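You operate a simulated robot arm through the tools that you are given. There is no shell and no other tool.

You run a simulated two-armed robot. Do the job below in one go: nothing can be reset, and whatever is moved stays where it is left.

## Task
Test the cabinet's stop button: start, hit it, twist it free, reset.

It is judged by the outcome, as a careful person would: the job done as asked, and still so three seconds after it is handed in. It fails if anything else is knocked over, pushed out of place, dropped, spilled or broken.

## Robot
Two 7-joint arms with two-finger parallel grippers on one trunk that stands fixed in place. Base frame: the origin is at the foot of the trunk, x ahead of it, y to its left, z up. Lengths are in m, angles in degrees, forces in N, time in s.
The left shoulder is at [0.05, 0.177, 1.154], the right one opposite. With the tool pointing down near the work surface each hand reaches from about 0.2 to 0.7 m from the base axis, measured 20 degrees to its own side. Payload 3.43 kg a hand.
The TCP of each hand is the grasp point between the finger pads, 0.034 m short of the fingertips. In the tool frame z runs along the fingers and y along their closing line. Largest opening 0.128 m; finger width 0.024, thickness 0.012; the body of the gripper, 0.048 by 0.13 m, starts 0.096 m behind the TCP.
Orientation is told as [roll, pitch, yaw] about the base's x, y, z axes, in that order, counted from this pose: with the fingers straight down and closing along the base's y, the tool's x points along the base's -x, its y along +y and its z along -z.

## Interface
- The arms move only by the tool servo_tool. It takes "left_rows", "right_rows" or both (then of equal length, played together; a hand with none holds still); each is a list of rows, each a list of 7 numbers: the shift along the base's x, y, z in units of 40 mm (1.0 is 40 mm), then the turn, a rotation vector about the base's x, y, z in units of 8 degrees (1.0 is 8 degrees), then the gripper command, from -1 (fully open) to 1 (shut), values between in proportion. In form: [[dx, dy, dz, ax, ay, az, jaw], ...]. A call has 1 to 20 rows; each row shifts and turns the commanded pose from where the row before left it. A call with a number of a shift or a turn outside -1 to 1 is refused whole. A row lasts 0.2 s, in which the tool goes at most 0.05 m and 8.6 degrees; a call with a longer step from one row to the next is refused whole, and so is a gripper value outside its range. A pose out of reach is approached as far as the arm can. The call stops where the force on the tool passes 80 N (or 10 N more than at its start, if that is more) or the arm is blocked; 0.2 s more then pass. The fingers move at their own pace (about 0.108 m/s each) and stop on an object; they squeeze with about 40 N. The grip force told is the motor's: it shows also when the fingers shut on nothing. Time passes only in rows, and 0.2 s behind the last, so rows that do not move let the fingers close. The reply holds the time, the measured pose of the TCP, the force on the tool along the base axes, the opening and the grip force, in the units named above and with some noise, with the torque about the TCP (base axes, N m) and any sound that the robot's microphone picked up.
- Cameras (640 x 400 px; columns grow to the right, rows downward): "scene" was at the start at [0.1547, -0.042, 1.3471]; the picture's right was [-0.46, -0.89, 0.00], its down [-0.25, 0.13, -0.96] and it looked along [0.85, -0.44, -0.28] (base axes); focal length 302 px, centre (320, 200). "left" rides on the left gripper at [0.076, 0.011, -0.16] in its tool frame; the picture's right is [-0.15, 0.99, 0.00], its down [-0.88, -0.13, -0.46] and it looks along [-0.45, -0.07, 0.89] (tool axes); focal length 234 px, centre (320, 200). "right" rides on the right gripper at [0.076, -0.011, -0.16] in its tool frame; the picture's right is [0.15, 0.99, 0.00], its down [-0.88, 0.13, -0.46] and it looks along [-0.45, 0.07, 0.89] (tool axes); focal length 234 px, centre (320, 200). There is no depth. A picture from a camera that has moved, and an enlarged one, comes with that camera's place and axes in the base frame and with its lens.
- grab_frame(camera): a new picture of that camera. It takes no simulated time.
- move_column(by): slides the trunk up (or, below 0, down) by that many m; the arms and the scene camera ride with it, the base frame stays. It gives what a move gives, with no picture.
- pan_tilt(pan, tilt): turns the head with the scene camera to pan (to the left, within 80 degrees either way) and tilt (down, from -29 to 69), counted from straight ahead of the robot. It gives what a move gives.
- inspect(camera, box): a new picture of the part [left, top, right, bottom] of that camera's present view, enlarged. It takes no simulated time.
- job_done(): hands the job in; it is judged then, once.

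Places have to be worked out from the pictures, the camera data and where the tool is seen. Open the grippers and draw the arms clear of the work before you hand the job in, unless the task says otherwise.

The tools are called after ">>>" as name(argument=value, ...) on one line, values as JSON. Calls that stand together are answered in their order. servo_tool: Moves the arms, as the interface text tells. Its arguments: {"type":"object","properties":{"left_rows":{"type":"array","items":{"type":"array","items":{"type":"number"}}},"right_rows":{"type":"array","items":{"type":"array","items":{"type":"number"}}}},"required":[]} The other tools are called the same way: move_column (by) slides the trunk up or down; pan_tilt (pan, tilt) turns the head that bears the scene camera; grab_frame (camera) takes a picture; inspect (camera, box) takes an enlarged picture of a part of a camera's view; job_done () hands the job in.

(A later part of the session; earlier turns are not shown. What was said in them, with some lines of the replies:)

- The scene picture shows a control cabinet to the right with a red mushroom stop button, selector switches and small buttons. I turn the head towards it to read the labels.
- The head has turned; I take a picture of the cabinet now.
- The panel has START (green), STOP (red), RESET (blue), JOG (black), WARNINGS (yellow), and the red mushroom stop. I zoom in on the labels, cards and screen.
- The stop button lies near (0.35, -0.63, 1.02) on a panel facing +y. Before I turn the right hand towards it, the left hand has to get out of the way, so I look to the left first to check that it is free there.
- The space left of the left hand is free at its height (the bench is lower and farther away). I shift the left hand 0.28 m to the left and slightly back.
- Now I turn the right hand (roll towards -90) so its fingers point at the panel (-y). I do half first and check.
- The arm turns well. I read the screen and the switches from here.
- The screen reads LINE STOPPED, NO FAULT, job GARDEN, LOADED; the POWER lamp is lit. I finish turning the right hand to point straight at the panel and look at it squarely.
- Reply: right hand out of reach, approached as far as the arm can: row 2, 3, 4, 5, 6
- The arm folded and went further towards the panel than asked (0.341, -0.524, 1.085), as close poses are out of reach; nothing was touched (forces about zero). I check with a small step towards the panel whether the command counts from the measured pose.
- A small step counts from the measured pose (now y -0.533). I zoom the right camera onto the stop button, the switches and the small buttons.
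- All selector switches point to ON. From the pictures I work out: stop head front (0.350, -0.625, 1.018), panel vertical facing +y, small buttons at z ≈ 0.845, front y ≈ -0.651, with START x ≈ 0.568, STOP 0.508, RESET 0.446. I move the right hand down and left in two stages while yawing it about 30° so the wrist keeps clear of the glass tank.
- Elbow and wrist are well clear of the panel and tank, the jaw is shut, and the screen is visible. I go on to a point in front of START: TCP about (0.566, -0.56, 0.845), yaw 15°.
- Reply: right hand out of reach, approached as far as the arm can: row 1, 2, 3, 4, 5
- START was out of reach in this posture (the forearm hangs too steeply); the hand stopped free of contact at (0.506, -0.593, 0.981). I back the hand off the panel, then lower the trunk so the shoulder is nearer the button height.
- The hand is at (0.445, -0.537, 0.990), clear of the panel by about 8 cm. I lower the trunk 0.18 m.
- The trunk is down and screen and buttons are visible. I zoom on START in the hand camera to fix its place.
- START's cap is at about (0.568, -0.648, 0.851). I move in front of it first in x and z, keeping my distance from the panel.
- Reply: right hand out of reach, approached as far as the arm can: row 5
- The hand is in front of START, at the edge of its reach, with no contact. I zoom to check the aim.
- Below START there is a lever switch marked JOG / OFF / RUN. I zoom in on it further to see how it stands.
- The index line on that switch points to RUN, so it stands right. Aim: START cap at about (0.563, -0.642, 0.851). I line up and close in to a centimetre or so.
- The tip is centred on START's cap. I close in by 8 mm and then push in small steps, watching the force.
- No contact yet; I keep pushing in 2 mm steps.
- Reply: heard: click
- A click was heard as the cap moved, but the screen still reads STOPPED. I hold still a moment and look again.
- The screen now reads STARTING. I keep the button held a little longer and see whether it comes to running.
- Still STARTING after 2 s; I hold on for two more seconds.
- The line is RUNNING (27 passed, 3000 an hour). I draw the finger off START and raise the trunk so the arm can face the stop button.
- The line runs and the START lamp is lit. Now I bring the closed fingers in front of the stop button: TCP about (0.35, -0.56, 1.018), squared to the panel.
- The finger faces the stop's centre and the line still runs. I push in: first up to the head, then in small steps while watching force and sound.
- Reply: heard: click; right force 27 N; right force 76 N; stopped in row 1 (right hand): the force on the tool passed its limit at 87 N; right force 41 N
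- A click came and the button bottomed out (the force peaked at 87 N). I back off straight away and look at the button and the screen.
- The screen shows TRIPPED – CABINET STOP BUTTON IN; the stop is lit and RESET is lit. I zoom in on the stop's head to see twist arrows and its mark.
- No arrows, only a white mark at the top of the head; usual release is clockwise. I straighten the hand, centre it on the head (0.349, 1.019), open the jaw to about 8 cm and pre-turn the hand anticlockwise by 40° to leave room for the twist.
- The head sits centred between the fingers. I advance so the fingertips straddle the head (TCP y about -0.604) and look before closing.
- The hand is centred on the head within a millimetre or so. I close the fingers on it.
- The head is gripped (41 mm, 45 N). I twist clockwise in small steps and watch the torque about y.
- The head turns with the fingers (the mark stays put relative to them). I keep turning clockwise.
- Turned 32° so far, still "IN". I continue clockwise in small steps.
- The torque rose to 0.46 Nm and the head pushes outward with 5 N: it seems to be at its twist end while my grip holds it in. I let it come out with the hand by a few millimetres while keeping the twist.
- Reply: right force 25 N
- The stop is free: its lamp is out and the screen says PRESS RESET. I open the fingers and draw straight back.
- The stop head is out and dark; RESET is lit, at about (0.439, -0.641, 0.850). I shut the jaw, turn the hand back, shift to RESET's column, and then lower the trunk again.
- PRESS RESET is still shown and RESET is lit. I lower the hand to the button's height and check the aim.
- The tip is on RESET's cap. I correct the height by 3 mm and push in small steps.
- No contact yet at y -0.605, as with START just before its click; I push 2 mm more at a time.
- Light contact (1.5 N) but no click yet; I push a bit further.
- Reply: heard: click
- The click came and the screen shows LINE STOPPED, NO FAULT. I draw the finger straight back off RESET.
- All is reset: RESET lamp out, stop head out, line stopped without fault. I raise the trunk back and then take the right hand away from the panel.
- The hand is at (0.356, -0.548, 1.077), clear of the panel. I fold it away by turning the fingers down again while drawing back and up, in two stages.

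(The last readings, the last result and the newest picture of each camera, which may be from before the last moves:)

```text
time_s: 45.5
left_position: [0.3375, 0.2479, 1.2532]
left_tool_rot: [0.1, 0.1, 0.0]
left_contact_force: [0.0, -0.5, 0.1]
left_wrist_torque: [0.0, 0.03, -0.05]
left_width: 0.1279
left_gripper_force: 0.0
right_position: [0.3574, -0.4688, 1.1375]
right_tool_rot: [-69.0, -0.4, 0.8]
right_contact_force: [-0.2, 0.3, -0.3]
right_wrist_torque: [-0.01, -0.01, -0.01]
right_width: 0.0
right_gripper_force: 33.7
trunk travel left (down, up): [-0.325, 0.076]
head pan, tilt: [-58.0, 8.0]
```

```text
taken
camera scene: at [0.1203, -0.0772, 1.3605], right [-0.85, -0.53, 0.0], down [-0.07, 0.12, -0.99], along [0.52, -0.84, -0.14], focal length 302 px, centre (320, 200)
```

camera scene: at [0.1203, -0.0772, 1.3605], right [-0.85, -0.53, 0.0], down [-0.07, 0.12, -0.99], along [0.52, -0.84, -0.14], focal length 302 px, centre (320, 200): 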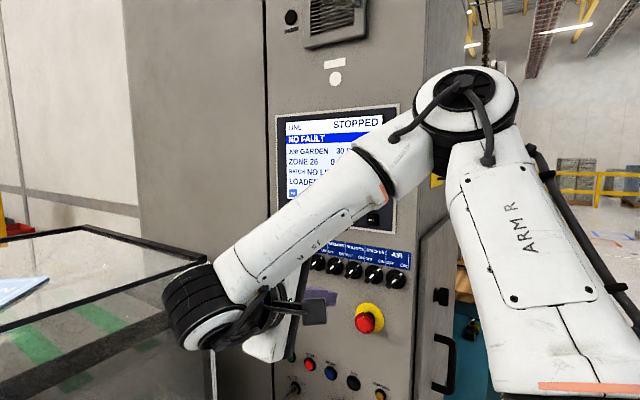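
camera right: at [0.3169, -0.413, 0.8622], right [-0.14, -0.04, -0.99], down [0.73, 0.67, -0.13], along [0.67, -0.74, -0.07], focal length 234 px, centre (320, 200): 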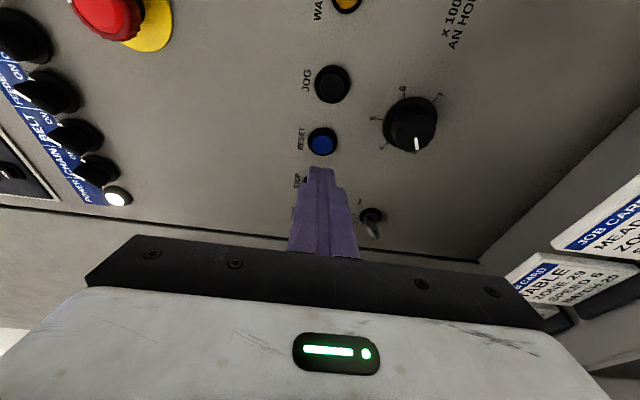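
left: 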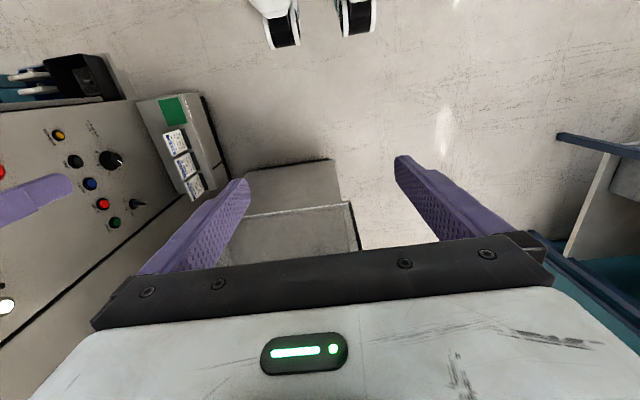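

All clear so far. I continue to the starting pose with fingers down and open the jaw.

>>> servo_tool(right_rows=[[0, 0.7, 0.55, 0.9, 0, 0, 1], [0, 0.7, 0.55, 0.9, 0, 0, 1], [0, 0.7, 0.55, 0.9, 0, 0, 0.5], [0, 0, 0, 0.98, 0, 0, 0], [0, 0, 0, 0.98, 0, 0, -0.5], [0, 0, 0, 0.98, 0, 0, -1], [0, 0, 0, 0.98, 0, 0, -1], [0, 0, 0, 0.98, 0, 0, -1], [0, 0, 0, 0.98, 0, 0, -1]])

>>> grab_frame(camera="scene")

>>> grab_frame(camera="right")

```text
time_s: 47.5
left_position: [0.3393, 0.2467, 1.2513]
left_tool_rot: [0.0, 0.0, -0.1]
left_contact_force: [0.2, 0.8, 0.6]
left_wrist_torque: [-0.01, 0.0, 0.02]
left_width: 0.128
left_gripper_force: 0.1
right_position: [0.3582, -0.3864, 1.2028]
right_tool_rot: [-0.4, -0.8, 0.0]
right_contact_force: [-0.2, -0.6, 0.4]
right_wrist_torque: [0.01, -0.01, 0.01]
right_width: 0.1279
right_gripper_force: 0.0
trunk travel left (down, up): [-0.325, 0.076]
head pan, tilt: [-58.0, 8.0]
```

```text
taken
camera scene: at [0.1208, -0.0781, 1.3603], right [-0.85, -0.53, 0.0], down [-0.07, 0.12, -0.99], along [0.52, -0.84, -0.14], focal length 302 px, centre (320, 200)
```

scene: 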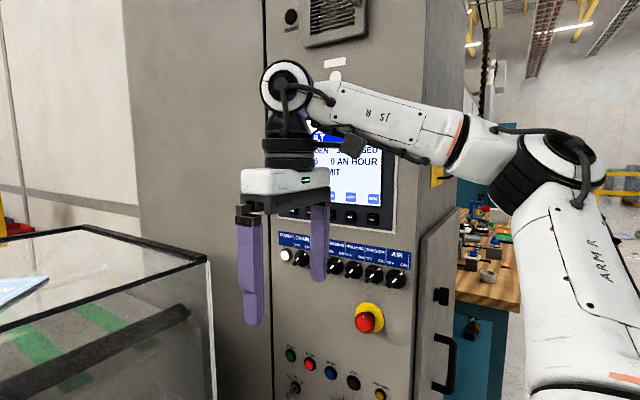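

```text
taken
camera right: at [0.2778, -0.3961, 1.362], right [-0.15, 0.99, -0.01], down [0.87, 0.13, 0.47], along [0.46, 0.06, -0.88], focal length 234 px, centre (320, 200)
```

right: 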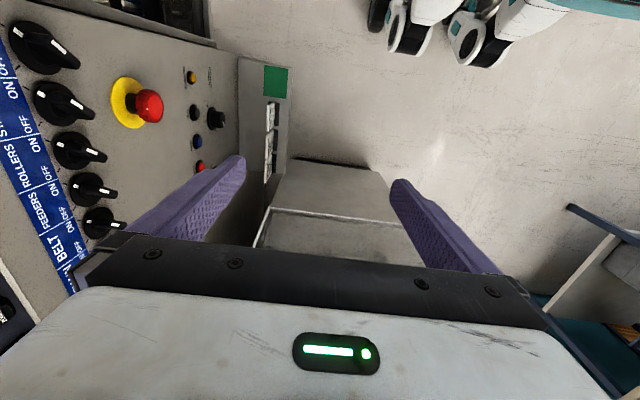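

Both arms are clear with open grippers. I take one last close look at the panel to make sure that nothing has changed.

>>> inspect(camera="scene", box=[260, 100, 430, 400])

>>> inspect(camera="right", box=[0, 0, 320, 260])

```text
1.33 times, centred on (345, 250) of scene
camera zoom: at [0.1208, -0.0781, 1.3603], right [-0.85, -0.53, 0.0], down [-0.07, 0.12, -0.99], along [0.52, -0.84, -0.14], focal length 402 px, centre (287, 133)
```

zoom: 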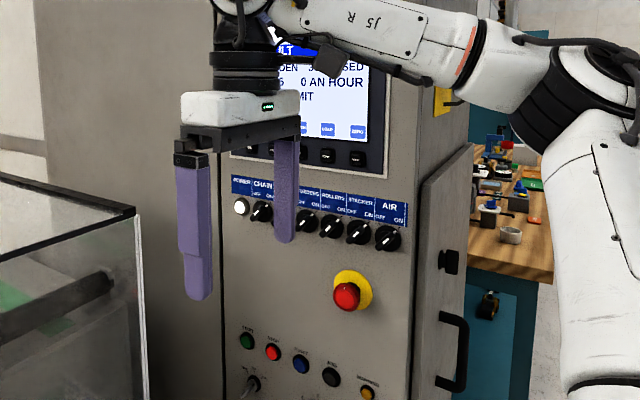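

```text
1.54 times, centred on (160, 130) of right
camera zoom: at [0.2778, -0.3961, 1.362], right [-0.15, 0.99, -0.01], down [0.87, 0.13, 0.47], along [0.46, 0.06, -0.88], focal length 360 px, centre (566, 308)
```

zoom: 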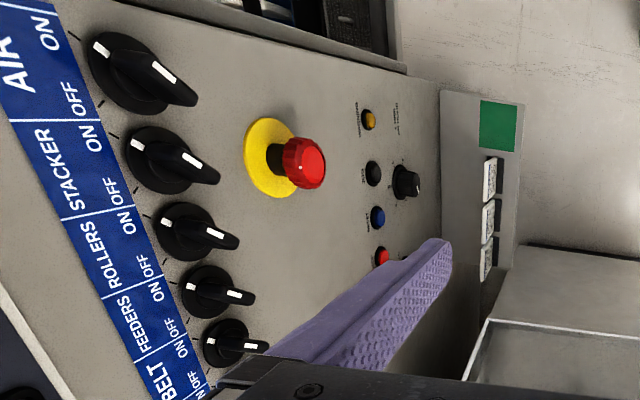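

The stop head is fully out, no lamp is lit on it or on RESET, the switches and cards are as before, and the line is stopped with no fault. The test is complete, so I hand it in.

>>> job_done()

```text
The job is handed in.
```

The cabinet's stop button passed its test, and the line is now stopped with no fault.

1. **Start:** I held START for about 4 s. The screen went from STARTING to RUNNING at 3000 an hour.
2. **Hit:** pressing the stop button tripped the line. The screen showed "CABINET STOP BUTTON IN", and the stop and RESET lamps lit. I pressed on a little after the click, and the force peaked at 87 N once the button had bottomed out.
3. **Twist free:** turning the head clockwise about 43° and easing it outwards released it. The stop lamp went out and the screen read "PRESS RESET".
4. **Reset:** pressing RESET cleared the trip. The screen returned to STOPPED, NO FAULT, and the RESET lamp went out.

The passed count went from 26 to 30 while the line ran. In the last pictures the parts of the panel in view, the selector switches and the job cards looked as they did at the start. Both grippers are open and both arms are clear of the cabinet.
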